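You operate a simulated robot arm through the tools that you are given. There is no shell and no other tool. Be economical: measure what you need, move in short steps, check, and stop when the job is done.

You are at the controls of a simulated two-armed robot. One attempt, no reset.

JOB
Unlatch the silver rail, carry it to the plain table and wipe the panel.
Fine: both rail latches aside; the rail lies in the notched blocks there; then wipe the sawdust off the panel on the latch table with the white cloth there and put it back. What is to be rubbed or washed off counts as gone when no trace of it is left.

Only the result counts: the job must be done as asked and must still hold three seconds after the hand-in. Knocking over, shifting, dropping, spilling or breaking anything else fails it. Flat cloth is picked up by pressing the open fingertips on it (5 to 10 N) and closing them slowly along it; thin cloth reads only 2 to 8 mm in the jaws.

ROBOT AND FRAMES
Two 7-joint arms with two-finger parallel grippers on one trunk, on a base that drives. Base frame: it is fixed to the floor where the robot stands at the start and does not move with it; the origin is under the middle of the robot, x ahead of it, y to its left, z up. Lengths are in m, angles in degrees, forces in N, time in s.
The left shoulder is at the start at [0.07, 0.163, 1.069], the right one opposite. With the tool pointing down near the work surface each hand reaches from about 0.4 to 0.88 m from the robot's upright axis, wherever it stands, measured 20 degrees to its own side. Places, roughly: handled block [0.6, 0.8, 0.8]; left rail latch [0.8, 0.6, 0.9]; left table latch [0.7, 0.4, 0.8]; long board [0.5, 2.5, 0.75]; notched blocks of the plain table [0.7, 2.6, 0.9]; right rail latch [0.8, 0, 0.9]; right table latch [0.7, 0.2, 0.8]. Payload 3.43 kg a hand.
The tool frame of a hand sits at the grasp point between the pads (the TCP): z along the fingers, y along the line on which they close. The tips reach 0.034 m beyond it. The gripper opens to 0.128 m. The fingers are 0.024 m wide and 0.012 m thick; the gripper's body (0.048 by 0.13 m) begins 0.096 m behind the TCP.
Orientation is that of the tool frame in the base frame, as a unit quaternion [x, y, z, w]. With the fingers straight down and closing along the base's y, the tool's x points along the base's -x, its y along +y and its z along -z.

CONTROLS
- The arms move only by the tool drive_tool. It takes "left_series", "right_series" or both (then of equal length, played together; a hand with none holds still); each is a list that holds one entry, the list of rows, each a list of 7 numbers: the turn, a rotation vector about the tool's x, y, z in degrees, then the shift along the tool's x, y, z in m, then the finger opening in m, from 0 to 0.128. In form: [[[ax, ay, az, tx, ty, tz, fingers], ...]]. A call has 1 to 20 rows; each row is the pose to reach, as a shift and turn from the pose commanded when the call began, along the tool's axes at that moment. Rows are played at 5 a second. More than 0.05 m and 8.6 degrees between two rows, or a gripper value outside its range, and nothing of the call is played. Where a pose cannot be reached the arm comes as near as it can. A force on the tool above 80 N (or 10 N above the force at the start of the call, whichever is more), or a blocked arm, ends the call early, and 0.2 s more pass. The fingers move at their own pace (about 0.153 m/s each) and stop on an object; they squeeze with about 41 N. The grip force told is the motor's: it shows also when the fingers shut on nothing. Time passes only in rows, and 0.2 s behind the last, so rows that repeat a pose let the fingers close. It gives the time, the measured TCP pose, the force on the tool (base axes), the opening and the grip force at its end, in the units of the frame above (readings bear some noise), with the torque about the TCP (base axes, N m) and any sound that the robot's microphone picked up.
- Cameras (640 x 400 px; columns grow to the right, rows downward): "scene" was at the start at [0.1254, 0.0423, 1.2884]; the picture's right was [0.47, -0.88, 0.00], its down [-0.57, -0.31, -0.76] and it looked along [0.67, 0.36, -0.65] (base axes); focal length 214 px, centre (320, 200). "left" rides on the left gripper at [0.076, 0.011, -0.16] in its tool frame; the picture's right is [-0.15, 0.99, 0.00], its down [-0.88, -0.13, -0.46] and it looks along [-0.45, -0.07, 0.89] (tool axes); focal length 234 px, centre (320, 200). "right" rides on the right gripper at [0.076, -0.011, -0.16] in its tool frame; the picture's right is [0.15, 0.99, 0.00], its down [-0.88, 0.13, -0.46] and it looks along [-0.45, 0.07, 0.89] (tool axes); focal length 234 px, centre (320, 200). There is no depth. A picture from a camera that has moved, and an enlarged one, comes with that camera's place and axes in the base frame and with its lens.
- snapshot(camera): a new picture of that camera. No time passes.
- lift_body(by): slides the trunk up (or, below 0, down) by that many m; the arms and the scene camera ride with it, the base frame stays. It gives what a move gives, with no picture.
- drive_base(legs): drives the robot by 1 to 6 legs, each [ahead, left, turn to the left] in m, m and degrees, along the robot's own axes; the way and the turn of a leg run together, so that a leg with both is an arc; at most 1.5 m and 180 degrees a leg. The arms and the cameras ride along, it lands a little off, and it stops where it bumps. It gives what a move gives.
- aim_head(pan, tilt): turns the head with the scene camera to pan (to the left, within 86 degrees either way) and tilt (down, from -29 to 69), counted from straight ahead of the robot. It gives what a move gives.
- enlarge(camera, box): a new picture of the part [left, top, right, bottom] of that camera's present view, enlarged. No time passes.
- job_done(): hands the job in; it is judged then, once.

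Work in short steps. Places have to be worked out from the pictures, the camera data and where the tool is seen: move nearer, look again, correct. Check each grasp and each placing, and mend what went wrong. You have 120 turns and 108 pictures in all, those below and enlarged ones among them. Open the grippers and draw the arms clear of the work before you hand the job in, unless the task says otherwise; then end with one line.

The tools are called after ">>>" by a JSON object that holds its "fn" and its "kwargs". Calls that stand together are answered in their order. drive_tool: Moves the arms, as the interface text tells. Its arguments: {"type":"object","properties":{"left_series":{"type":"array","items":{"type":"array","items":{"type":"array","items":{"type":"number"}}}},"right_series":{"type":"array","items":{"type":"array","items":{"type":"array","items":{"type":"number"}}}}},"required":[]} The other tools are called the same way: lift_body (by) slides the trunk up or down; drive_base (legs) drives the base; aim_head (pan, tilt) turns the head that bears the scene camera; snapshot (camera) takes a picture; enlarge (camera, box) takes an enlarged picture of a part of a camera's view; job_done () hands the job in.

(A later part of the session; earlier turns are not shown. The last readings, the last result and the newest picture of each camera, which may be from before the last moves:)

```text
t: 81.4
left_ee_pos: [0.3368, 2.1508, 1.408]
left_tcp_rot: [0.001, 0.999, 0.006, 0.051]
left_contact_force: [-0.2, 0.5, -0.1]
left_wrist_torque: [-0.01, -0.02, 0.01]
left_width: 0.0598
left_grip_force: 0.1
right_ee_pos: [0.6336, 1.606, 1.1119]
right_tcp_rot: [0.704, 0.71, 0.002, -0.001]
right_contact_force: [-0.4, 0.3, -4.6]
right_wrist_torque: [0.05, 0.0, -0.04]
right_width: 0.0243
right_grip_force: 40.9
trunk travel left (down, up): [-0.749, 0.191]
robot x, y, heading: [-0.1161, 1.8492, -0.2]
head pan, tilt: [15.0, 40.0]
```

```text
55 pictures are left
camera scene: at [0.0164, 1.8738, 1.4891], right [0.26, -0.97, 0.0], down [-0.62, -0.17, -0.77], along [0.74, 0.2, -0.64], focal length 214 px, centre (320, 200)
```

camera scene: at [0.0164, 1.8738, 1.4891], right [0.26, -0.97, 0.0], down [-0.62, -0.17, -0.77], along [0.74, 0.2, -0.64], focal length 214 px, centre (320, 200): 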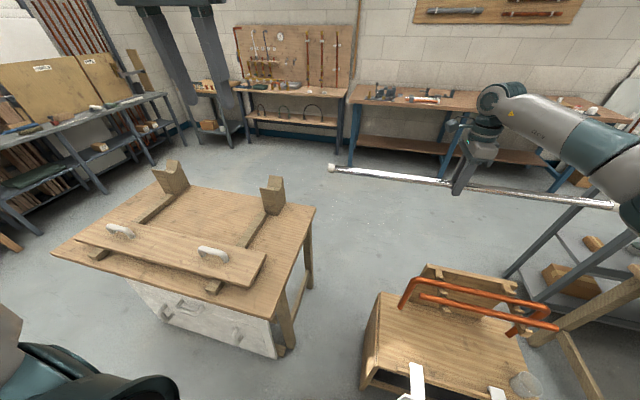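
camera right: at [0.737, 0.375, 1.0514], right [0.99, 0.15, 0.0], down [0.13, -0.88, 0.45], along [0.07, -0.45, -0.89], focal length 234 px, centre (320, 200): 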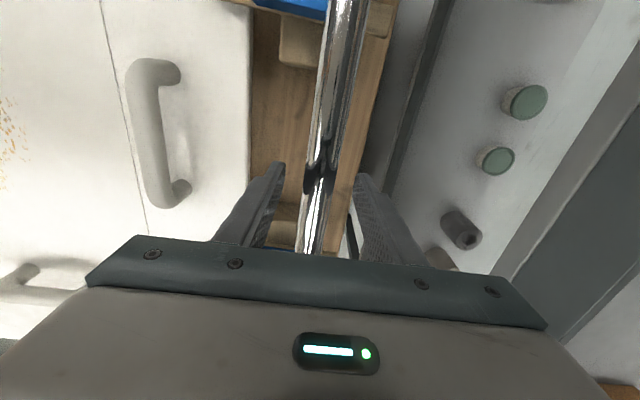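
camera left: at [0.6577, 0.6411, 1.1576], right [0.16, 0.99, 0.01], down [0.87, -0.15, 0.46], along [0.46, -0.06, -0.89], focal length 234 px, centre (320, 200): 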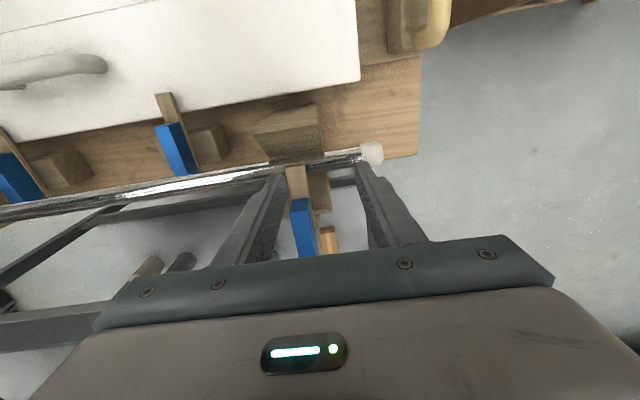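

I see the two notched blocks near x 0.775, y about 2.33 and 2.92. I drive left 0.99 m so the hand is opposite their middle, still backed off, and look.

>>> {"fn": "drive_base", "kwargs": {"legs": [[0, 0.99, 0]]}}

>>> {"fn": "aim_head", "kwargs": {"pan": -16, "tilt": 38}}

>>> {"fn": "snapshot", "kwargs": {"camera": "scene"}}

>>> {"fn": "snapshot", "kwargs": {"camera": "right"}}

```text
t: 86.5
left_ee_pos: [0.3394, 3.1432, 1.4088]
left_tcp_rot: [0.001, 0.999, 0.007, 0.051]
left_contact_force: [-0.5, 0.4, 0.3]
left_wrist_torque: [0.0, -0.02, 0.0]
left_width: 0.0597
left_grip_force: 0.0
right_ee_pos: [0.6359, 2.5957, 1.1118]
right_tcp_rot: [0.704, 0.71, 0.002, 0.001]
right_contact_force: [-0.9, 0.1, -5.7]
right_wrist_torque: [0.0, -0.03, -0.01]
right_width: 0.0244
right_grip_force: 41.1
trunk travel left (down, up): [-0.749, 0.191]
robot x, y, heading: [-0.1144, 2.8404, -0.3]
head pan, tilt: [15.0, 40.0]
```

```text
t: 87.5
left_ee_pos: [0.3398, 3.1425, 1.409]
left_tcp_rot: [0.001, 0.999, 0.006, 0.052]
left_contact_force: [-0.2, -0.2, -0.6]
left_wrist_torque: [0.0, -0.03, -0.01]
left_width: 0.06
left_grip_force: 0.0
right_ee_pos: [0.6362, 2.5954, 1.1118]
right_tcp_rot: [0.705, 0.71, 0.002, 0.0]
right_contact_force: [-0.3, 1.2, -4.7]
right_wrist_torque: [0.01, -0.02, 0.01]
right_width: 0.0247
right_grip_force: 41.1
trunk travel left (down, up): [-0.749, 0.191]
robot x, y, heading: [-0.1144, 2.8449, -0.1]
head pan, tilt: [-16.0, 38.0]
```

```text
54 pictures are left
camera scene: at [0.0191, 2.8205, 1.4921], right [-0.28, -0.96, 0.0], down [-0.59, 0.17, -0.79], along [0.76, -0.22, -0.62], focal length 214 px, centre (320, 200)
```

scene: 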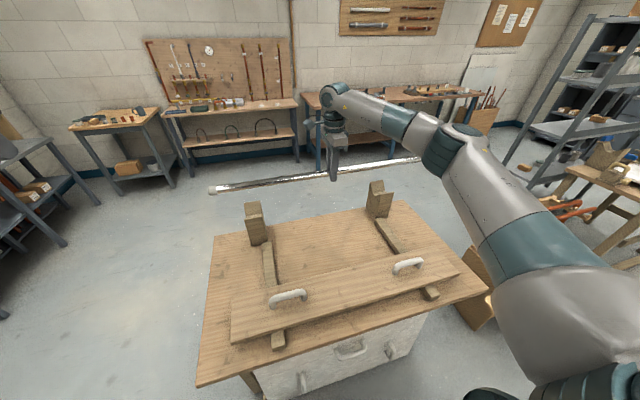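

```text
53 pictures are left
camera right: at [0.623, 2.671, 1.2711], right [0.99, 0.15, 0.0], down [0.13, -0.88, 0.45], along [0.07, -0.45, -0.89], focal length 234 px, centre (320, 200)
```

right: 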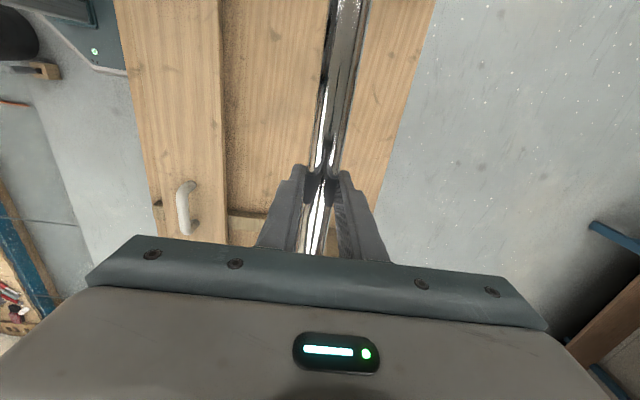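

The blocks are in view below and beyond the rail. I enlarge them to fix their notches.

>>> {"fn": "enlarge", "kwargs": {"camera": "scene", "box": [200, 150, 440, 270]}}

>>> {"fn": "enlarge", "kwargs": {"camera": "scene", "box": [340, 160, 420, 230]}}

>>> {"fn": "enlarge", "kwargs": {"camera": "scene", "box": [210, 180, 300, 260]}}

```text
2.67 times, centred on (320, 210) of scene
camera zoom: at [0.0191, 2.8205, 1.4921], right [-0.28, -0.96, 0.0], down [-0.59, 0.17, -0.79], along [0.76, -0.22, -0.62], focal length 572 px, centre (320, 173)
```

zoom: 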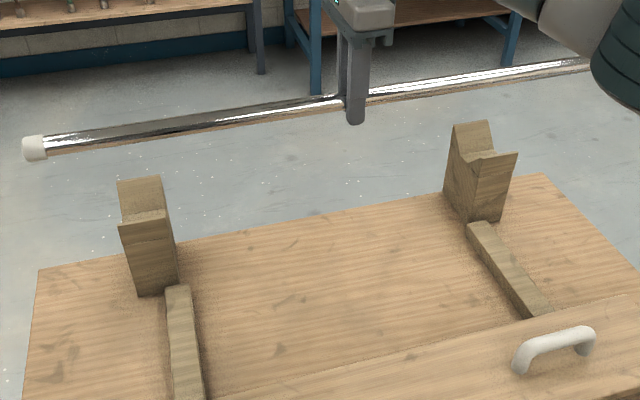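

```text
5.71 times, centred on (380, 195) of scene
camera zoom: at [0.0191, 2.8205, 1.4921], right [-0.28, -0.96, 0.0], down [-0.59, 0.17, -0.79], along [0.76, -0.22, -0.62], focal length 1226 px, centre (-23, 229)
```

zoom: 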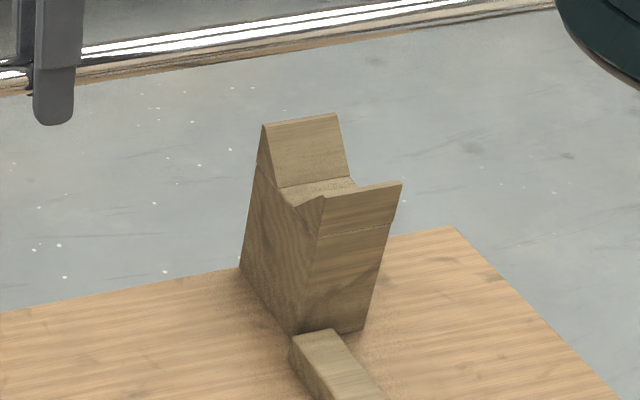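

```text
5.00 times, centred on (255, 220) of scene
camera zoom: at [0.0191, 2.8205, 1.4921], right [-0.28, -0.96, 0.0], down [-0.59, 0.17, -0.79], along [0.76, -0.22, -0.62], focal length 1072 px, centre (645, 100)
```

zoom: 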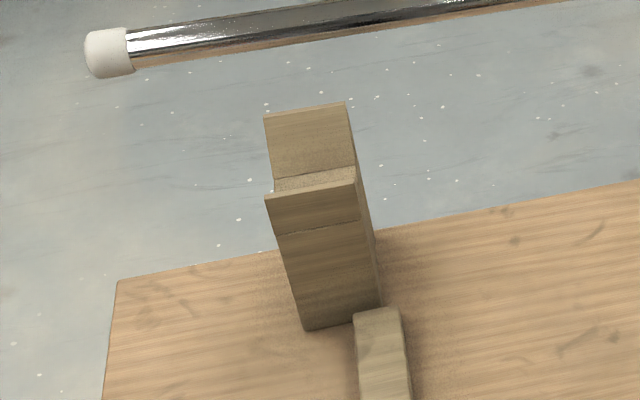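

Blocks are centred at (0.75, 2.30) and (0.75, 2.90), with notch bottoms at z about 0.868, matching the latch table layout. I drive 0.115 m forward above them.

>>> {"fn": "drive_base", "kwargs": {"legs": [[0.115, 0, 0]]}}

>>> {"fn": "snapshot", "kwargs": {"camera": "scene"}}

```text
t: 88.5
left_ee_pos: [0.4104, 3.1441, 1.4089]
left_tcp_rot: [0.002, 0.999, 0.005, 0.052]
left_contact_force: [0.2, 1.2, -0.3]
left_wrist_torque: [0.01, 0.1, -0.02]
left_width: 0.0599
left_grip_force: 0.1
right_ee_pos: [0.7063, 2.5962, 1.1108]
right_tcp_rot: [0.704, 0.71, 0.0, -0.002]
right_contact_force: [0.7, 0.2, -6.5]
right_wrist_torque: [-0.02, 0.07, 0.04]
right_width: 0.0243
right_grip_force: 40.7
trunk travel left (down, up): [-0.749, 0.191]
robot x, y, heading: [-0.0386, 2.8445, -0.1]
head pan, tilt: [-16.0, 38.0]
stopped in leg 1: the robot was blocked; the commanded pose is now the measured one
```

```text
49 pictures are left
camera scene: at [0.0916, 2.8206, 1.4917], right [-0.28, -0.96, 0.0], down [-0.59, 0.17, -0.79], along [0.75, -0.22, -0.62], focal length 214 px, centre (320, 200)
```

scene: 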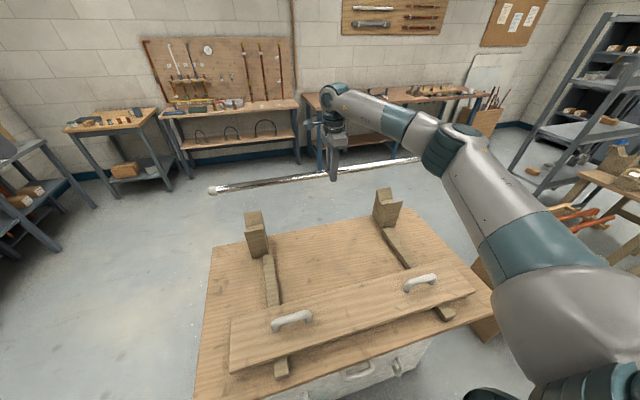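

The base bumped at x −0.039. I back off 1 cm so nothing is pressed, and will reach the rest with the arm; checking the blocks again.

>>> {"fn": "drive_base", "kwargs": {"legs": [[-0.012, 0, 0]]}}

>>> {"fn": "drive_tool", "kwargs": {"right_series": [[[0, 0, 0, 0.002, 0.02, 0, 0.0], [0, 0, 0, 0.004, 0.04, 0.02, 0.0], [0, 0, 0, 0.004, 0.055, 0.05, 0.0], [0, 0, 0, 0.004, 0.055, 0.08, 0.0], [0, 0, 0, 0.004, 0.055, 0.1, 0.0]]]}}

>>> {"fn": "enlarge", "kwargs": {"camera": "scene", "box": [200, 150, 440, 270]}}

>>> {"fn": "enlarge", "kwargs": {"camera": "scene", "box": [340, 160, 420, 230]}}

```text
t: 89.3
left_ee_pos: [0.4037, 3.1437, 1.407]
left_tcp_rot: [0.002, 0.999, 0.006, 0.049]
left_contact_force: [1.2, -0.1, 0.1]
left_wrist_torque: [0.01, 0.07, -0.01]
left_width: 0.0602
left_grip_force: 0.2
right_ee_pos: [0.6986, 2.596, 1.1061]
right_tcp_rot: [0.705, 0.71, 0.0, -0.002]
right_contact_force: [1.3, -1.3, -6.4]
right_wrist_torque: [-0.02, 0.07, 0.01]
right_width: 0.0243
right_grip_force: 41.4
trunk travel left (down, up): [-0.749, 0.191]
robot x, y, heading: [-0.0533, 2.8426, -0.2]
head pan, tilt: [-16.0, 38.0]
```

```text
t: 90.5
left_ee_pos: [0.3974, 3.1423, 1.4083]
left_tcp_rot: [0.003, 0.999, 0.006, 0.051]
left_contact_force: [0.0, 0.4, 1.1]
left_wrist_torque: [0.0, 0.01, 0.0]
left_width: 0.06
left_grip_force: 0.0
right_ee_pos: [0.7503, 2.6006, 1.0108]
right_tcp_rot: [0.705, 0.709, 0.002, 0.0]
right_contact_force: [0.4, 0.0, -5.1]
right_wrist_torque: [0.0, -0.01, -0.02]
right_width: 0.0244
right_grip_force: 41.1
trunk travel left (down, up): [-0.749, 0.191]
robot x, y, heading: [-0.0539, 2.8416, -0.4]
head pan, tilt: [-16.0, 38.0]
```

```text
2.67 times, centred on (320, 210) of scene
camera zoom: at [0.0781, 2.8201, 1.492], right [-0.28, -0.96, 0.0], down [-0.59, 0.17, -0.79], along [0.76, -0.22, -0.62], focal length 572 px, centre (320, 173)
```

zoom: 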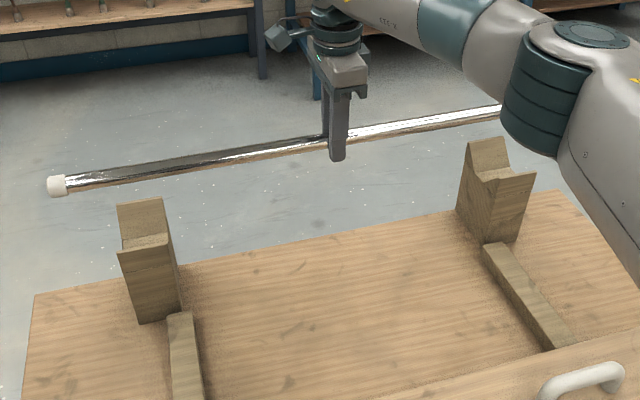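

```text
5.71 times, centred on (380, 195) of scene
camera zoom: at [0.0781, 2.8201, 1.492], right [-0.28, -0.96, 0.0], down [-0.59, 0.17, -0.79], along [0.76, -0.22, -0.62], focal length 1226 px, centre (-23, 229)
```

zoom: 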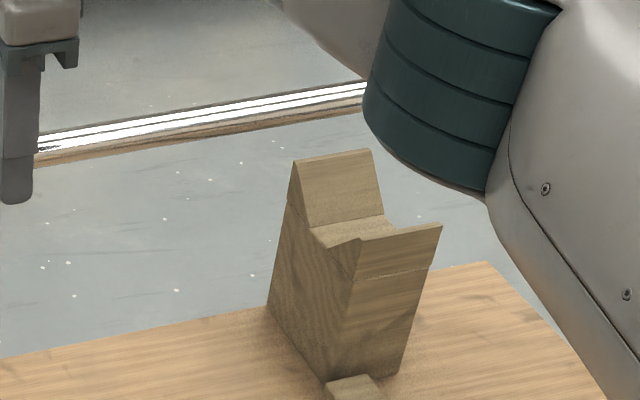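

The blocks haven't moved. I lower to TCP z 0.925 and look along both notches.

>>> {"fn": "drive_tool", "kwargs": {"right_series": [[[0, 0, 0, 0, 0.001, 0.04, 0.0], [0, 0, 0, 0, 0.001, 0.086, 0.0], [0, 0, 0, 0, 0.001, 0.086, 0.0]]]}}

>>> {"fn": "enlarge", "kwargs": {"camera": "scene", "box": [350, 160, 430, 220]}}

>>> {"fn": "enlarge", "kwargs": {"camera": "scene", "box": [210, 190, 300, 260]}}

```text
t: 91.3
left_ee_pos: [0.3955, 3.1423, 1.4085]
left_tcp_rot: [0.002, 0.999, 0.005, 0.052]
left_contact_force: [-0.5, 0.0, 0.5]
left_wrist_torque: [-0.01, -0.04, 0.0]
left_width: 0.06
left_grip_force: 0.0
right_ee_pos: [0.7494, 2.6025, 0.9256]
right_tcp_rot: [0.704, 0.71, 0.002, 0.0]
right_contact_force: [-0.2, -0.7, -4.9]
right_wrist_torque: [-0.01, -0.02, 0.0]
right_width: 0.0245
right_grip_force: 41.0
trunk travel left (down, up): [-0.749, 0.191]
robot x, y, heading: [-0.0601, 2.8428, -0.3]
head pan, tilt: [-16.0, 38.0]
```

```text
6.67 times, centred on (390, 190) of scene
camera zoom: at [0.0754, 2.8206, 1.4923], right [-0.28, -0.96, 0.0], down [-0.59, 0.17, -0.79], along [0.76, -0.22, -0.62], focal length 1430 px, centre (-147, 267)
```

zoom: 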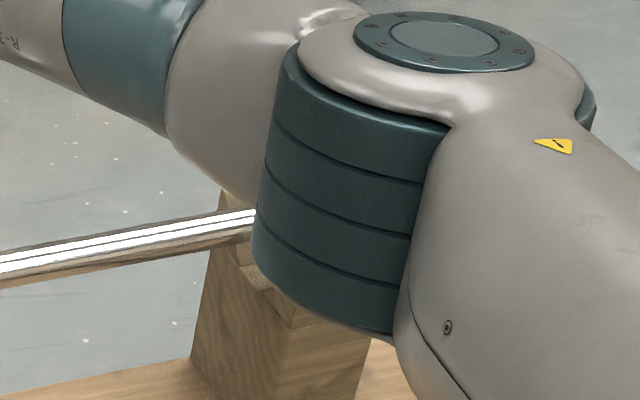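

```text
5.71 times, centred on (255, 225) of scene
camera zoom: at [0.0754, 2.8206, 1.4923], right [-0.28, -0.96, 0.0], down [-0.59, 0.17, -0.79], along [0.76, -0.22, -0.62], focal length 1226 px, centre (691, 57)
```

zoom: 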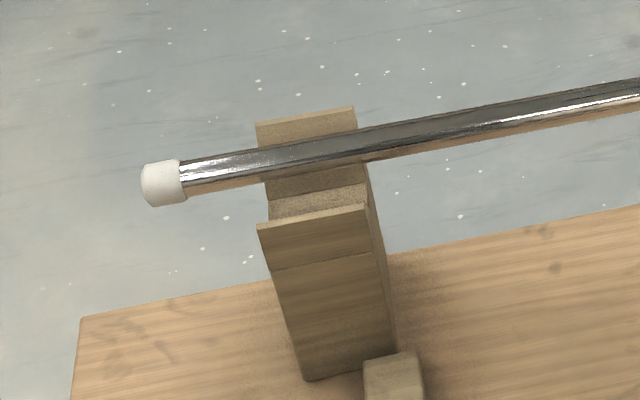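

The rail hangs right over the notches. I lower gently toward TCP z 0.892, watching the force.

>>> {"fn": "drive_tool", "kwargs": {"right_series": [[[0, 0, 0, 0, 0.0, 0.008, 0.0], [0, 0, 0, 0, 0.0, 0.016, 0.0], [0, 0, 0, 0, 0.0, 0.022, 0.0], [0, 0, 0, 0, 0.0, 0.028, 0.0], [0, 0, 0, 0, 0.0, 0.028, 0.0]]]}}

>>> {"fn": "enlarge", "kwargs": {"camera": "scene", "box": [210, 190, 300, 260]}}

```text
t: 92.5
left_ee_pos: [0.3968, 3.1427, 1.4102]
left_tcp_rot: [0.002, 0.999, 0.006, 0.053]
left_contact_force: [0.3, 0.2, 0.6]
left_wrist_torque: [0.01, -0.01, -0.01]
left_width: 0.0601
left_grip_force: 0.1
right_ee_pos: [0.7505, 2.6009, 0.8983]
right_tcp_rot: [0.705, 0.71, 0.003, 0.0]
right_contact_force: [0.7, 0.1, -5.5]
right_wrist_torque: [0.02, -0.04, -0.03]
right_width: 0.0245
right_grip_force: 41.2
trunk travel left (down, up): [-0.749, 0.191]
robot x, y, heading: [-0.0586, 2.8383, -0.3]
head pan, tilt: [-16.0, 38.0]
```

```text
5.71 times, centred on (255, 225) of scene
camera zoom: at [0.0764, 2.8204, 1.4921], right [-0.28, -0.96, 0.0], down [-0.59, 0.17, -0.79], along [0.76, -0.22, -0.62], focal length 1226 px, centre (691, 57)
```

zoom: 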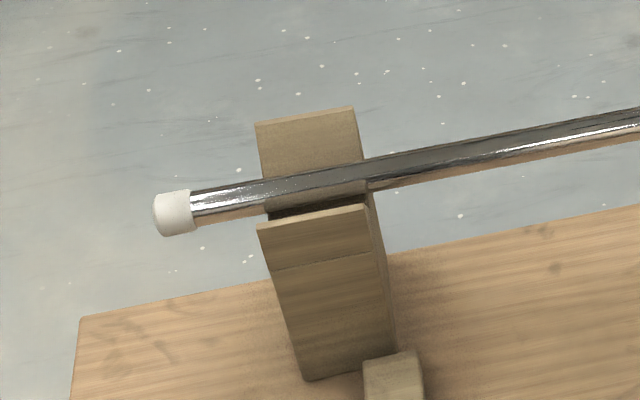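

It is entering the notch cleanly. A few more millimetres down until the blocks take the weight.

>>> {"fn": "drive_tool", "kwargs": {"right_series": [[[0, 0, 0, 0, 0.0, 0.004, 0.0], [0, 0, 0, 0, 0.0, 0.007, 0.0], [0, 0, 0, 0, 0.0, 0.009, 0.0], [0, 0, 0, 0, 0.0, 0.009, 0.0]]]}}

>>> {"fn": "enlarge", "kwargs": {"camera": "scene", "box": [210, 190, 300, 260]}}

```text
t: 93.5
left_ee_pos: [0.3957, 3.1438, 1.4104]
left_tcp_rot: [0.003, 0.999, 0.005, 0.052]
left_contact_force: [0.0, -0.1, -0.4]
left_wrist_torque: [0.0, -0.04, 0.0]
left_width: 0.0598
left_grip_force: 0.0
right_ee_pos: [0.7495, 2.6014, 0.8921]
right_tcp_rot: [0.705, 0.71, 0.003, 0.001]
right_contact_force: [5.3, -3.1, 9.9]
right_wrist_torque: [-0.03, -0.13, 0.02]
right_width: 0.0242
right_grip_force: 41.0
trunk travel left (down, up): [-0.749, 0.191]
robot x, y, heading: [-0.0561, 2.8474, -0.1]
head pan, tilt: [-16.0, 38.0]
```

```text
5.71 times, centred on (255, 225) of scene
camera zoom: at [0.075, 2.8207, 1.4925], right [-0.28, -0.96, 0.0], down [-0.59, 0.17, -0.79], along [0.76, -0.22, -0.62], focal length 1226 px, centre (691, 57)
```

zoom: 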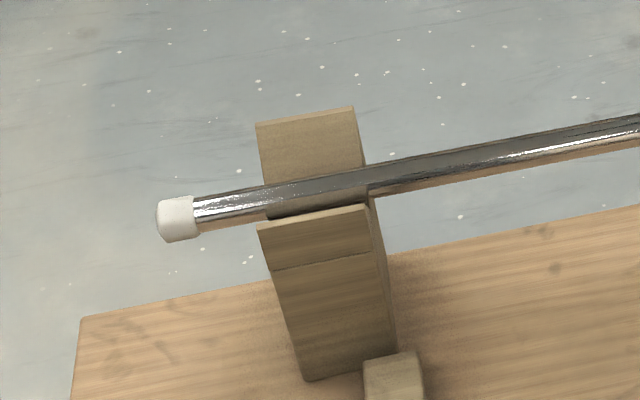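

Seated at the same height as before (contact 10 N up). I open the fingers and rise.

>>> {"fn": "drive_tool", "kwargs": {"right_series": [[[0, 0, 0, 0, 0, -0.002, 0.01], [0, 0, 0, 0, 0, -0.002, 0.03], [0, 0, 0, 0, 0, -0.002, 0.06], [0, 0, 0, 0, 0, -0.002, 0.06], [0, 0, 0, 0, 0, -0.04, 0.06], [0, 0, 0, 0, 0, -0.08, 0.06], [0, 0, 0, 0, 0, -0.12, 0.06], [0, 0, 0, 0, 0, -0.16, 0.06]]]}}

>>> {"fn": "snapshot", "kwargs": {"camera": "scene"}}

>>> {"fn": "snapshot", "kwargs": {"camera": "right"}}

```text
t: 95.3
left_ee_pos: [0.3954, 3.1434, 1.4102]
left_tcp_rot: [0.003, 0.999, 0.005, 0.053]
left_contact_force: [0.3, 0.1, -0.4]
left_wrist_torque: [0.01, 0.0, 0.04]
left_width: 0.0602
left_grip_force: 0.1
right_ee_pos: [0.748, 2.6016, 1.0508]
right_tcp_rot: [0.704, 0.71, 0.002, 0.0]
right_contact_force: [-0.5, 0.5, -0.5]
right_wrist_torque: [-0.02, 0.01, -0.01]
right_width: 0.0599
right_grip_force: 0.0
trunk travel left (down, up): [-0.749, 0.191]
robot x, y, heading: [-0.0584, 2.8422, -0.3]
head pan, tilt: [-16.0, 38.0]
```

```text
42 pictures are left
camera scene: at [0.0745, 2.821, 1.4923], right [-0.28, -0.96, 0.0], down [-0.59, 0.17, -0.79], along [0.76, -0.22, -0.62], focal length 214 px, centre (320, 200)
```

scene: 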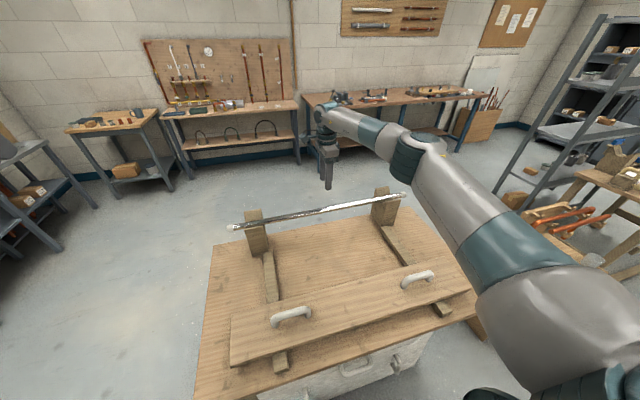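

```text
41 pictures are left
camera right: at [0.735, 2.6757, 1.2104], right [0.99, 0.15, 0.0], down [0.13, -0.88, 0.45], along [0.07, -0.45, -0.89], focal length 234 px, centre (320, 200)
```

right: 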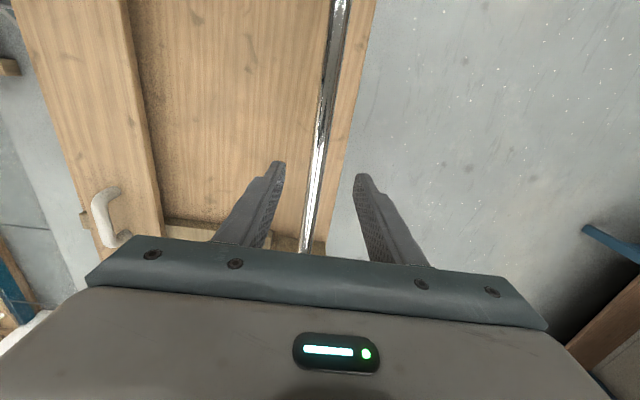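

The rail lies in both notches. I raise the hand, back off and drive right to stand near the cloth (robot y about 0.15).

>>> {"fn": "drive_tool", "kwargs": {"right_series": [[[0, 0, 0, 0, -0.03, -0.03, 0.06], [0, 0, 0, 0, -0.06, -0.06, 0.06]]]}}

>>> {"fn": "drive_base", "kwargs": {"legs": [[-0.06, 0, 0], [0, -1.35, 0], [0, -1.34, 0], [0.11, 0, 0]]}}

>>> {"fn": "aim_head", "kwargs": {"pan": -14, "tilt": 42}}

>>> {"fn": "snapshot", "kwargs": {"camera": "scene"}}

```text
t: 95.9
left_ee_pos: [0.3927, 3.1423, 1.4101]
left_tcp_rot: [0.001, 0.999, 0.006, 0.054]
left_contact_force: [-0.7, 0.7, -0.2]
left_wrist_torque: [-0.01, -0.03, 0.03]
left_width: 0.0601
left_grip_force: 0.1
right_ee_pos: [0.687, 2.6003, 1.1106]
right_tcp_rot: [0.704, 0.71, 0.003, 0.0]
right_contact_force: [-0.2, 0.1, -0.1]
right_wrist_torque: [0.0, -0.01, 0.01]
right_width: 0.06
right_grip_force: 0.1
trunk travel left (down, up): [-0.749, 0.191]
robot x, y, heading: [-0.0559, 2.8417, -0.0]
head pan, tilt: [-16.0, 38.0]
```

```text
t: 110.3
left_ee_pos: [0.4439, 0.4565, 1.4112]
left_tcp_rot: [-0.006, 0.999, 0.007, 0.053]
left_contact_force: [-0.6, -0.2, 0.5]
left_wrist_torque: [0.0, -0.01, 0.0]
left_width: 0.0599
left_grip_force: 0.1
right_ee_pos: [0.7434, -0.0819, 1.11]
right_tcp_rot: [0.7, 0.714, 0.003, 0.001]
right_contact_force: [-0.1, -0.1, 0.1]
right_wrist_torque: [0.02, 0.02, -0.01]
right_width: 0.0598
right_grip_force: 0.1
trunk travel left (down, up): [-0.749, 0.191]
robot x, y, heading: [-0.0021, 0.1523, 0.8]
head pan, tilt: [-16.0, 38.0]
```

```text
t: 111.0
left_ee_pos: [0.4448, 0.457, 1.409]
left_tcp_rot: [-0.005, 0.999, 0.007, 0.052]
left_contact_force: [-0.4, 0.2, 0.1]
left_wrist_torque: [-0.01, -0.03, -0.01]
left_width: 0.06
left_grip_force: 0.2
right_ee_pos: [0.7454, -0.0828, 1.1083]
right_tcp_rot: [0.7, 0.714, 0.003, -0.001]
right_contact_force: [1.3, -0.2, -0.6]
right_wrist_torque: [-0.01, 0.03, 0.0]
right_width: 0.0599
right_grip_force: 0.2
trunk travel left (down, up): [-0.749, 0.191]
robot x, y, heading: [-0.0048, 0.1481, 0.6]
head pan, tilt: [-14.0, 42.0]
```

```text
40 pictures are left
camera scene: at [0.128, 0.1334, 1.4862], right [-0.23, -0.97, 0.0], down [-0.65, 0.15, -0.74], along [0.72, -0.17, -0.67], focal length 214 px, centre (320, 200)
```

scene: 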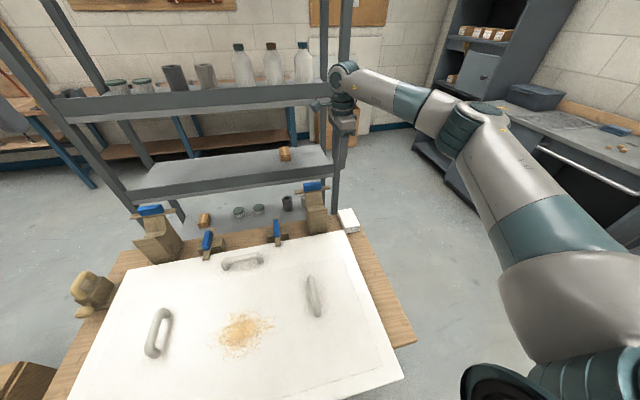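

>>> {"fn": "enlarge", "kwargs": {"camera": "scene", "box": [310, 185, 390, 245]}}

>>> {"fn": "snapshot", "kwargs": {"camera": "right"}}

```text
6.67 times, centred on (350, 215) of scene
camera zoom: at [0.128, 0.1334, 1.4862], right [-0.23, -0.97, 0.0], down [-0.65, 0.15, -0.74], along [0.72, -0.17, -0.67], focal length 1430 px, centre (120, 100)
```

zoom: 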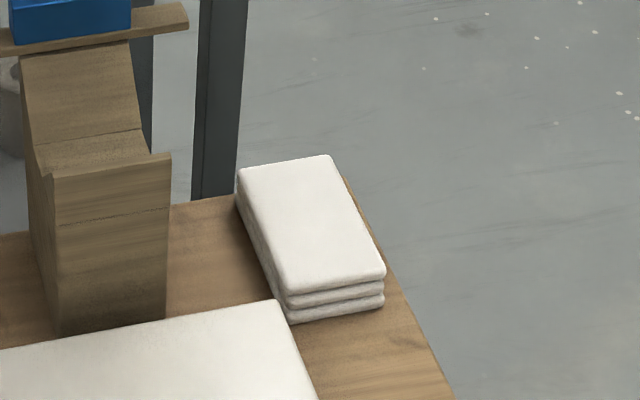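

```text
38 pictures are left
camera right: at [0.7318, -0.0078, 1.2683], right [0.99, 0.17, 0.0], down [0.15, -0.88, 0.45], along [0.08, -0.45, -0.89], focal length 234 px, centre (320, 200)
```

right: 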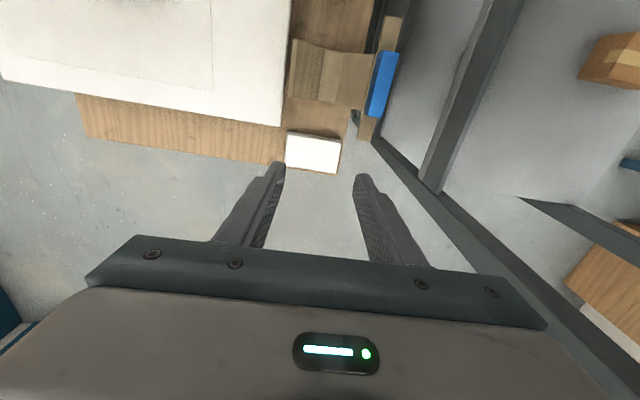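

The folded cloth pad measures about 0.11 × 0.067 × 0.035, centred at (0.737, −0.140). I square the hand above it with closing axis along y, then lower the trunk.

>>> {"fn": "drive_tool", "kwargs": {"right_series": [[[0, 0, -8, -0.02, -0.005, 0, 0.095], [0, 0, -16, -0.04, -0.01, 0, 0.095], [0, 0, -24, -0.057, -0.01, 0, 0.095], [0, 0, -32, -0.057, -0.01, 0, 0.095], [0, 0, -40, -0.057, -0.01, 0, 0.095], [0, 0, -48, -0.057, -0.01, 0, 0.095], [0, 0, -56, -0.057, -0.01, 0, 0.095], [0, 0, -64, -0.057, -0.01, 0, 0.095], [0, 0, -72, -0.057, -0.01, 0, 0.095], [0, 0, -80, -0.057, -0.01, 0, 0.095], [0, 0, -88, -0.057, -0.01, 0, 0.095], [0, 0, -89, -0.057, -0.01, 0, 0.095]]]}}

>>> {"fn": "lift_body", "kwargs": {"by": -0.2}}

>>> {"fn": "snapshot", "kwargs": {"camera": "right"}}

>>> {"fn": "enlarge", "kwargs": {"camera": "scene", "box": [310, 120, 430, 220]}}

```text
t: 113.6
left_ee_pos: [0.4446, 0.456, 1.4096]
left_tcp_rot: [-0.004, 0.999, 0.007, 0.053]
left_contact_force: [0.2, -0.3, -0.3]
left_wrist_torque: [-0.01, 0.02, 0.0]
left_width: 0.06
left_grip_force: 0.1
right_ee_pos: [0.7369, -0.14, 1.1093]
right_tcp_rot: [-0.003, 1.0, 0.001, 0.002]
right_contact_force: [-0.5, -0.7, -0.5]
right_wrist_torque: [0.02, -0.01, 0.02]
right_width: 0.0949
right_grip_force: 0.0
trunk travel left (down, up): [-0.749, 0.191]
robot x, y, heading: [-0.0055, 0.1536, 0.4]
head pan, tilt: [-14.0, 42.0]
```

```text
t: 115.8
left_ee_pos: [0.4451, 0.4556, 1.2091]
left_tcp_rot: [-0.004, 0.999, 0.006, 0.053]
left_contact_force: [0.3, 0.2, 0.3]
left_wrist_torque: [-0.03, 0.0, 0.0]
left_width: 0.0601
left_grip_force: 0.1
right_ee_pos: [0.7371, -0.1389, 0.9094]
right_tcp_rot: [-0.002, 1.0, 0.002, 0.002]
right_contact_force: [0.0, 0.3, -0.9]
right_wrist_torque: [-0.02, -0.01, -0.01]
right_width: 0.0951
right_grip_force: 0.0
trunk travel left (down, up): [-0.549, 0.391]
robot x, y, heading: [-0.0044, 0.153, 0.8]
head pan, tilt: [-14.0, 42.0]
```

```text
37 pictures are left
camera right: at [0.6592, -0.152, 1.0681], right [-0.15, 0.99, 0.0], down [0.88, 0.13, 0.46], along [0.45, 0.07, -0.89], focal length 234 px, centre (320, 200)
```

right: 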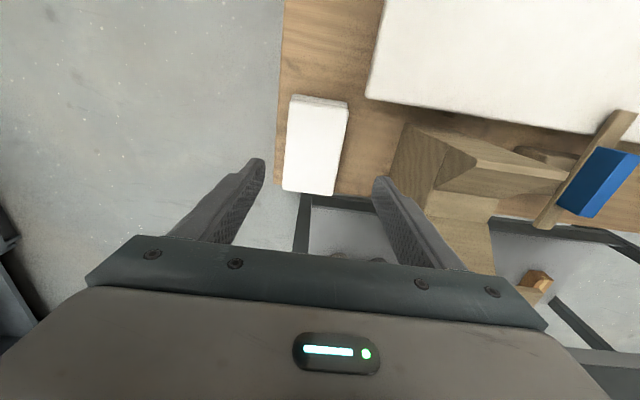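

```text
4.00 times, centred on (370, 170) of scene
camera zoom: at [0.1272, 0.1333, 1.2863], right [-0.23, -0.97, 0.0], down [-0.65, 0.15, -0.74], along [0.72, -0.17, -0.67], focal length 858 px, centre (120, 320)
```

zoom: 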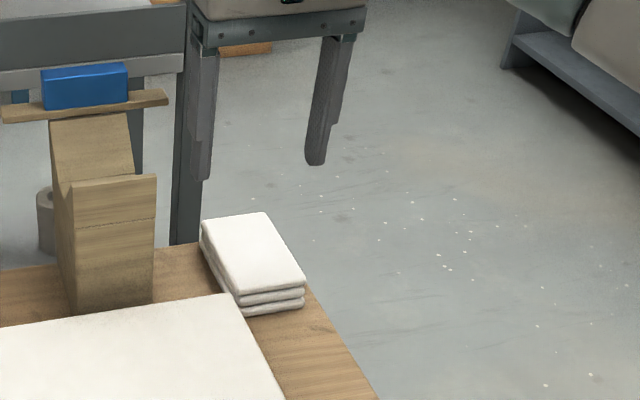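

Pad centre reads (0.733, −0.143), between the fingers. I descend to z 0.797 with fingers on both sides and close.

>>> {"fn": "drive_tool", "kwargs": {"right_series": [[[0, 0, 0, 0, -0.003, 0.04, 0.095], [0, 0, 0, 0, -0.003, 0.08, 0.095], [0, 0, 0, 0, -0.003, 0.1, 0.095], [0, 0, 0, 0, -0.003, 0.112, 0.095], [0, 0, 0, 0, -0.003, 0.112, 0.095]]]}}

>>> {"fn": "enlarge", "kwargs": {"camera": "scene", "box": [310, 140, 430, 240]}}

```text
t: 117.0
left_ee_pos: [0.4449, 0.4556, 1.2096]
left_tcp_rot: [-0.006, 0.999, 0.005, 0.052]
left_contact_force: [0.7, 0.5, 1.2]
left_wrist_torque: [0.0, -0.01, -0.03]
left_width: 0.0601
left_grip_force: 0.0
right_ee_pos: [0.7362, -0.1424, 0.7984]
right_tcp_rot: [-0.001, 1.0, 0.002, 0.001]
right_contact_force: [0.4, 0.7, 0.2]
right_wrist_torque: [0.01, -0.01, -0.01]
right_width: 0.0949
right_grip_force: 0.0
trunk travel left (down, up): [-0.549, 0.391]
robot x, y, heading: [-0.0065, 0.149, 0.6]
head pan, tilt: [-14.0, 42.0]
```

```text
4.00 times, centred on (370, 190) of scene
camera zoom: at [0.1271, 0.1335, 1.2863], right [-0.23, -0.97, 0.0], down [-0.65, 0.15, -0.74], along [0.72, -0.17, -0.67], focal length 858 px, centre (120, 240)
```

zoom: 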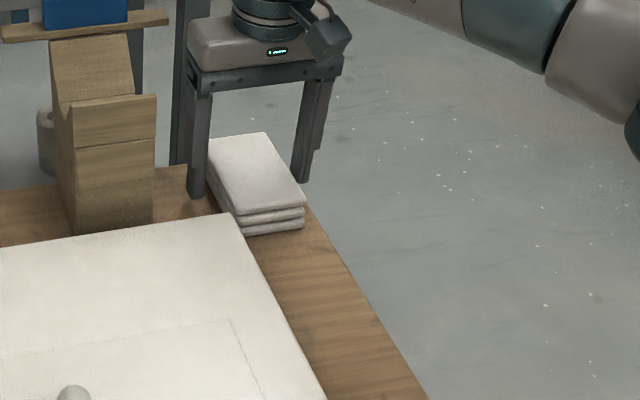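

The fingers straddle the pad. I close and lift a little.

>>> {"fn": "drive_tool", "kwargs": {"right_series": [[[0, 0, 0, 0, 0, 0.003, 0.07], [0, 0, 0, 0, 0, 0.003, 0.05], [0, 0, 0, 0, 0, 0.003, 0.03], [0, 0, 0, 0, 0, 0.003, 0.0], [0, 0, 0, 0, 0, 0.003, 0.0], [0, 0, 0, 0, 0, -0.01, 0.0], [0, 0, 0, 0, 0, -0.04, 0.0], [0, 0, 0, 0, 0, -0.07, 0.0]]]}}

>>> {"fn": "enlarge", "kwargs": {"camera": "scene", "box": [310, 120, 430, 220]}}

>>> {"fn": "snapshot", "kwargs": {"camera": "right"}}

```text
t: 118.8
left_ee_pos: [0.445, 0.4565, 1.2109]
left_tcp_rot: [-0.004, 0.999, 0.005, 0.051]
left_contact_force: [-0.7, -0.7, 0.3]
left_wrist_torque: [-0.01, 0.01, -0.02]
left_width: 0.0601
left_grip_force: 0.0
right_ee_pos: [0.7364, -0.1435, 0.8668]
right_tcp_rot: [-0.001, 1.0, 0.002, 0.001]
right_contact_force: [-0.1, -0.3, -1.1]
right_wrist_torque: [0.03, 0.01, 0.0]
right_width: 0.0689
right_grip_force: 41.1
trunk travel left (down, up): [-0.549, 0.391]
robot x, y, heading: [-0.0017, 0.1481, 0.6]
head pan, tilt: [-14.0, 42.0]
```

```text
4.00 times, centred on (370, 170) of scene
camera zoom: at [0.1271, 0.1336, 1.2862], right [-0.23, -0.97, 0.0], down [-0.65, 0.15, -0.74], along [0.72, -0.17, -0.67], focal length 858 px, centre (120, 320)
```

zoom: 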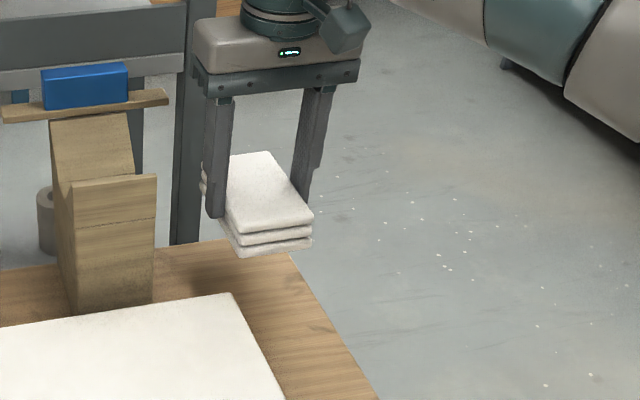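

```text
33 pictures are left
camera right: at [0.6592, -0.155, 1.0257], right [-0.15, 0.99, 0.0], down [0.88, 0.13, 0.46], along [0.45, 0.07, -0.89], focal length 234 px, centre (320, 200)
```

right: 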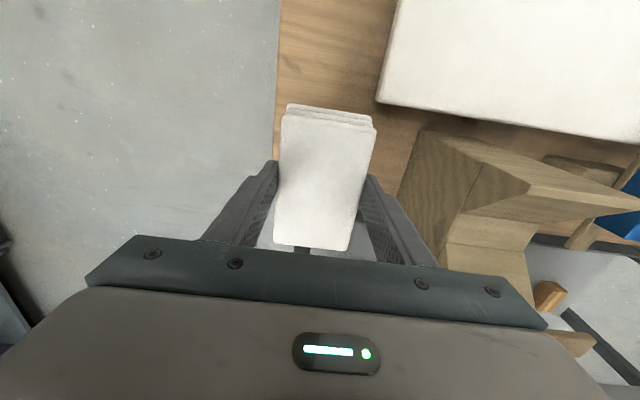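

The cloth pad is held (0.069 m, top clear); its bottom is 0.045 below the TCP. I raise and retract, then drive to stand for wiping at about (−0.1, 0.5).

>>> {"fn": "drive_tool", "kwargs": {"right_series": [[[0, 0, 0, 0.0, 0, -0.04, 0.0], [0, 0, 0, 0.0, 0, -0.08, 0.0], [0, 0, 0, 0.03, 0, -0.11, 0.0], [0, 0, 0, 0.06, 0, -0.14, 0.0], [0, 0, 0, 0.1, 0, -0.16, 0.0], [0, 0, 0, 0.14, 0, -0.16, 0.0]]]}}

>>> {"fn": "drive_base", "kwargs": {"legs": [[-0.1, 0, -0.6], [0, 0.36, 0]]}}

>>> {"fn": "aim_head", "kwargs": {"pan": -20, "tilt": 50}}

>>> {"fn": "snapshot", "kwargs": {"camera": "scene"}}

```text
t: 120.2
left_ee_pos: [0.4439, 0.4561, 1.2104]
left_tcp_rot: [-0.005, 0.999, 0.006, 0.053]
left_contact_force: [-0.2, 0.1, 0.9]
left_wrist_torque: [0.04, -0.04, -0.04]
left_width: 0.0602
left_grip_force: 0.1
right_ee_pos: [0.5933, -0.1437, 1.0264]
right_tcp_rot: [-0.001, 1.0, 0.002, 0.003]
right_contact_force: [-0.5, -0.3, -0.1]
right_wrist_torque: [0.0, -0.01, 0.0]
right_width: 0.0689
right_grip_force: 41.4
trunk travel left (down, up): [-0.549, 0.391]
robot x, y, heading: [-0.0029, 0.1499, 0.6]
head pan, tilt: [-14.0, 42.0]
```

```text
t: 123.2
left_ee_pos: [0.3472, 0.8083, 1.2089]
left_tcp_rot: [0.001, 0.999, 0.006, 0.053]
left_contact_force: [0.2, -0.2, -0.1]
left_wrist_torque: [0.0, 0.0, -0.04]
left_width: 0.06
left_grip_force: 0.1
right_ee_pos: [0.4912, 0.2072, 1.0269]
right_tcp_rot: [0.004, 1.0, 0.002, 0.003]
right_contact_force: [-0.3, 0.0, -1.6]
right_wrist_torque: [-0.02, 0.02, -0.03]
right_width: 0.0689
right_grip_force: 41.0
trunk travel left (down, up): [-0.549, 0.391]
robot x, y, heading: [-0.1068, 0.5039, 0.2]
head pan, tilt: [-14.0, 42.0]
```

```text
t: 123.9
left_ee_pos: [0.3488, 0.8084, 1.2106]
left_tcp_rot: [0.001, 0.999, 0.006, 0.053]
left_contact_force: [-0.2, 0.4, -0.2]
left_wrist_torque: [0.04, 0.0, -0.01]
left_width: 0.0601
left_grip_force: 0.0
right_ee_pos: [0.4923, 0.2077, 1.0268]
right_tcp_rot: [0.005, 1.0, 0.002, 0.001]
right_contact_force: [0.5, 0.0, -1.5]
right_wrist_torque: [0.01, 0.02, -0.03]
right_width: 0.0691
right_grip_force: 40.6
trunk travel left (down, up): [-0.549, 0.391]
robot x, y, heading: [-0.1064, 0.5057, -0.1]
head pan, tilt: [-20.0, 50.0]
```

```text
32 pictures are left
camera scene: at [0.0179, 0.4823, 1.2751], right [-0.34, -0.94, 0.0], down [-0.72, 0.26, -0.64], along [0.6, -0.22, -0.77], focal length 214 px, centre (320, 200)
```

scene: 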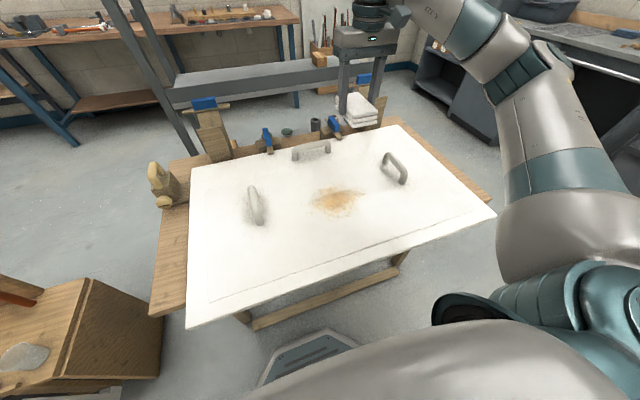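

Dust lies within x 0.33–0.46, y 0.18–0.38; the handles at y 0.07 and 0.525 stay clear. I enlarge the patch, then lower the pad beside its far-right edge to about 2 cm above the panel.

>>> {"fn": "enlarge", "kwargs": {"camera": "scene", "box": [280, 160, 400, 240]}}

>>> {"fn": "drive_tool", "kwargs": {"right_series": [[[0, 0, 0, 0.02, -0.01, 0.04, 0.0], [0, 0, 0, 0.042, -0.025, 0.08, 0.0], [0, 0, 0, 0.042, -0.025, 0.12, 0.0], [0, 0, 0, 0.042, -0.025, 0.16, 0.0], [0, 0, 0, 0.042, -0.025, 0.19, 0.0]]]}}

>>> {"fn": "snapshot", "kwargs": {"camera": "right"}}

```text
5.00 times, centred on (340, 200) of scene
camera zoom: at [0.0179, 0.4823, 1.2751], right [-0.34, -0.94, 0.0], down [-0.72, 0.26, -0.64], along [0.6, -0.22, -0.77], focal length 1072 px, centre (220, 200)
```

zoom: 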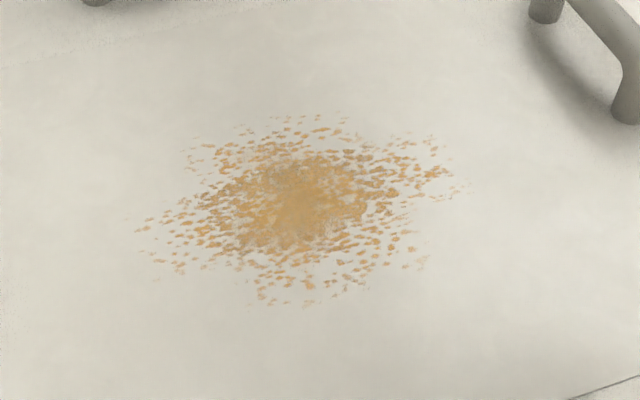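

```text
t: 125.1
left_ee_pos: [0.3439, 0.8096, 1.2114]
left_tcp_rot: [0.001, 0.999, 0.005, 0.054]
left_contact_force: [-0.5, 0.4, 0.0]
left_wrist_torque: [-0.01, -0.05, 0.01]
left_width: 0.0602
left_grip_force: 0.0
right_ee_pos: [0.45, 0.1837, 0.8414]
right_tcp_rot: [0.006, 1.0, 0.0, 0.008]
right_contact_force: [3.8, -7.2, 34.3]
right_wrist_torque: [0.14, 0.71, 0.24]
right_width: 0.0692
right_grip_force: 40.9
trunk travel left (down, up): [-0.549, 0.391]
robot x, y, heading: [-0.1065, 0.5083, 0.0]
head pan, tilt: [-20.0, 50.0]
```

```text
30 pictures are left
camera right: at [0.3701, 0.1723, 1.0004], right [-0.14, 0.99, 0.0], down [0.87, 0.12, 0.47], along [0.47, 0.06, -0.88], focal length 234 px, centre (320, 200)
```

right: 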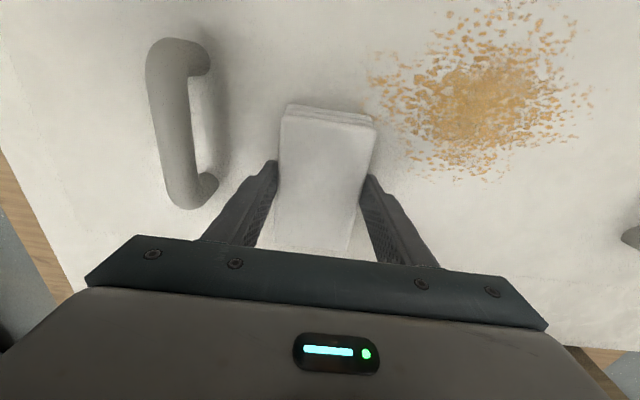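

Contact came early: the panel top is z ≈ 0.797 (34 N). I raise 4 mm at once; with that height the dust spans x 0.305–0.44, y 0.20–0.40.

>>> {"fn": "drive_tool", "kwargs": {"right_series": [[[0, 0, 0, 0, 0, -0.004, 0.0], [0, 0, 0, 0, 0, -0.004, 0.0]]]}}

```text
t: 125.7
left_ee_pos: [0.3445, 0.8086, 1.2108]
left_tcp_rot: [0.001, 0.999, 0.005, 0.053]
left_contact_force: [0.1, 0.2, 0.3]
left_wrist_torque: [0.0, 0.0, -0.01]
left_width: 0.0601
left_grip_force: 0.0
right_ee_pos: [0.4485, 0.1836, 0.8421]
right_tcp_rot: [0.004, 1.0, 0.001, 0.004]
right_contact_force: [5.5, -5.1, 28.6]
right_wrist_torque: [-0.21, -1.07, -0.13]
right_width: 0.0691
right_grip_force: 41.6
trunk travel left (down, up): [-0.549, 0.391]
robot x, y, heading: [-0.1039, 0.5055, -0.1]
head pan, tilt: [-20.0, 50.0]
```

>>> {"fn": "drive_tool", "kwargs": {"right_series": [[[0, 0, 0, 0, 0, -0.004, 0.0], [0, 0, 0, 0, 0, -0.004, 0.0]]]}}

```text
t: 126.3
left_ee_pos: [0.3468, 0.8082, 1.2097]
left_tcp_rot: [0.0, 0.999, 0.006, 0.054]
left_contact_force: [0.4, 0.2, 0.0]
left_wrist_torque: [-0.03, 0.0, -0.01]
left_width: 0.0603
left_grip_force: 0.1
right_ee_pos: [0.4492, 0.185, 0.842]
right_tcp_rot: [0.003, 1.0, 0.002, 0.0]
right_contact_force: [0.5, 0.2, 5.1]
right_wrist_torque: [-0.07, -0.4, -0.02]
right_width: 0.0688
right_grip_force: 41.4
trunk travel left (down, up): [-0.549, 0.391]
robot x, y, heading: [-0.1042, 0.5074, 0.0]
head pan, tilt: [-20.0, 50.0]
```

5 N now. I press 1 mm more and stroke along y in bands at x 0.42, then 0.36.

>>> {"fn": "drive_tool", "kwargs": {"right_series": [[[0, 0, 0, 0.029, 0, 0.001, 0.0], [0, 0, 0, 0.029, 0.04, 0.001, 0.0], [0, 0, 0, 0.029, 0.08, 0.001, 0.0], [0, 0, 0, 0.029, 0.12, 0.001, 0.0], [0, 0, 0, 0.029, 0.16, 0.001, 0.0], [0, 0, 0, 0.029, 0.2, 0.001, 0.0], [0, 0, 0, 0.029, 0.235, 0.001, 0.0], [0, 0, 0, 0.06, 0.235, 0.001, 0.0], [0, 0, 0, 0.089, 0.235, 0.001, 0.0], [0, 0, 0, 0.089, 0.2, 0.001, 0.0], [0, 0, 0, 0.089, 0.16, 0.001, 0.0], [0, 0, 0, 0.089, 0.12, 0.001, 0.0], [0, 0, 0, 0.089, 0.08, 0.001, 0.0], [0, 0, 0, 0.089, 0.04, 0.001, 0.0], [0, 0, 0, 0.089, 0.0, 0.001, 0.0]]]}}

>>> {"fn": "snapshot", "kwargs": {"camera": "scene"}}

```text
t: 129.5
left_ee_pos: [0.3476, 0.8064, 1.2106]
left_tcp_rot: [0.001, 0.999, 0.006, 0.054]
left_contact_force: [-0.4, 0.2, 0.8]
left_wrist_torque: [0.03, -0.02, -0.02]
left_width: 0.0601
left_grip_force: 0.1
right_ee_pos: [0.3598, 0.1823, 0.8421]
right_tcp_rot: [0.004, 1.0, 0.003, 0.002]
right_contact_force: [0.0, -0.6, -0.5]
right_wrist_torque: [-0.02, 0.0, -0.01]
right_width: 0.0688
right_grip_force: 40.6
trunk travel left (down, up): [-0.549, 0.391]
robot x, y, heading: [-0.1021, 0.5109, -0.0]
head pan, tilt: [-20.0, 50.0]
```

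```text
29 pictures are left
camera scene: at [0.0171, 0.4809, 1.2751], right [-0.34, -0.94, 0.0], down [-0.72, 0.26, -0.64], along [0.6, -0.22, -0.77], focal length 214 px, centre (320, 200)
```

scene: 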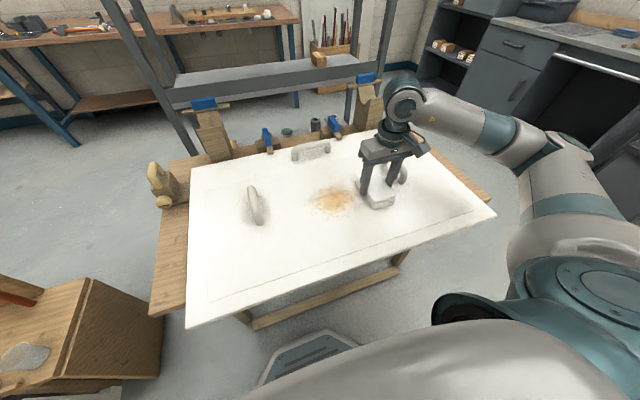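

Some dust is off but the pressure was lost (0 N). I go down in small steps here to regain 5–10 N.

>>> {"fn": "drive_tool", "kwargs": {"right_series": [[[0, 0, 0, 0, 0, 0.002, 0.0], [0, 0, 0, 0, 0, 0.004, 0.0], [0, 0, 0, 0, 0, 0.004, 0.0]]]}}

>>> {"fn": "enlarge", "kwargs": {"camera": "scene", "box": [280, 140, 440, 240]}}

```text
t: 130.3
left_ee_pos: [0.3459, 0.8083, 1.2103]
left_tcp_rot: [0.0, 0.999, 0.006, 0.053]
left_contact_force: [0.6, 0.3, 0.2]
left_wrist_torque: [-0.01, 0.02, -0.02]
left_width: 0.0601
left_grip_force: 0.1
right_ee_pos: [0.3617, 0.1854, 0.8418]
right_tcp_rot: [0.005, 1.0, 0.002, 0.005]
right_contact_force: [3.8, -4.9, 34.2]
right_wrist_torque: [-0.49, 0.67, 0.07]
right_width: 0.0691
right_grip_force: 40.9
trunk travel left (down, up): [-0.549, 0.391]
robot x, y, heading: [-0.1016, 0.5067, -0.3]
head pan, tilt: [-20.0, 50.0]
```

```text
4.00 times, centred on (360, 190) of scene
camera zoom: at [0.0159, 0.4833, 1.2757], right [-0.34, -0.94, 0.0], down [-0.72, 0.26, -0.64], along [0.61, -0.22, -0.76], focal length 858 px, centre (160, 240)
```

zoom: 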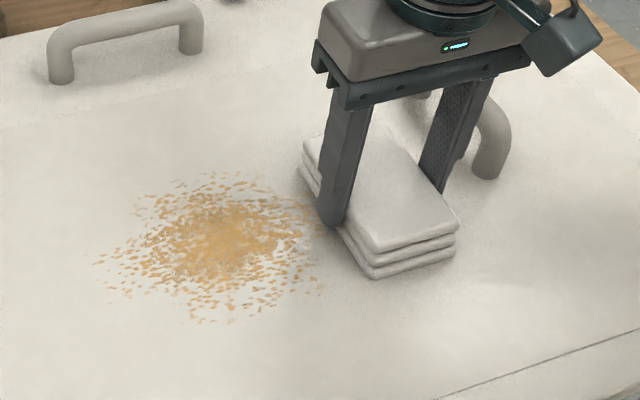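

Contact again (34 N). I ease 2 mm and stroke repeatedly along y through the dust with firm pressure.

>>> {"fn": "drive_tool", "kwargs": {"right_series": [[[0, 0, 0, 0, 0, -0.002, 0.0], [0, 0, 0, 0, 0.03, -0.002, 0.0], [0, 0, 0, 0, 0.06, -0.002, 0.0], [0, 0, 0, 0, 0.09, -0.002, 0.0], [0, 0, 0, 0, 0.12, -0.002, 0.0], [0, 0, 0, 0, 0.15, -0.002, 0.0]]]}}

>>> {"fn": "enlarge", "kwargs": {"camera": "scene", "box": [280, 140, 440, 240]}}

```text
t: 131.7
left_ee_pos: [0.3462, 0.8086, 1.2088]
left_tcp_rot: [0.0, 0.999, 0.005, 0.053]
left_contact_force: [0.7, 0.5, 1.1]
left_wrist_torque: [-0.01, 0.02, 0.01]
left_width: 0.0604
left_grip_force: 0.1
right_ee_pos: [0.3611, 0.3339, 0.8415]
right_tcp_rot: [0.004, 1.0, 0.001, 0.003]
right_contact_force: [-0.2, -8.1, 23.6]
right_wrist_torque: [-0.55, -0.12, 0.07]
right_width: 0.069
right_grip_force: 41.8
trunk travel left (down, up): [-0.549, 0.391]
robot x, y, heading: [-0.104, 0.5034, -0.1]
head pan, tilt: [-20.0, 50.0]
```

```text
4.00 times, centred on (360, 190) of scene
camera zoom: at [0.0161, 0.4828, 1.2752], right [-0.34, -0.94, 0.0], down [-0.72, 0.26, -0.64], along [0.6, -0.22, -0.77], focal length 858 px, centre (160, 240)
```

zoom: 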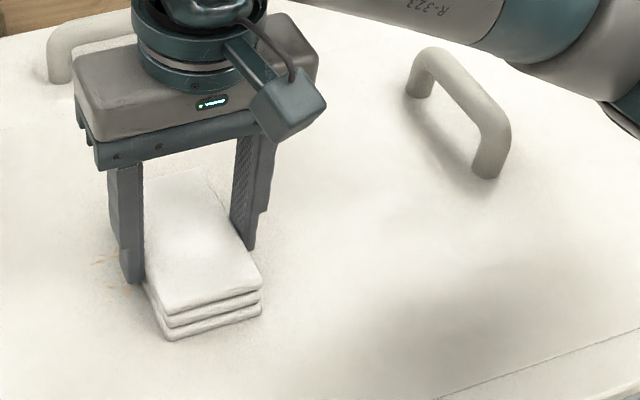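

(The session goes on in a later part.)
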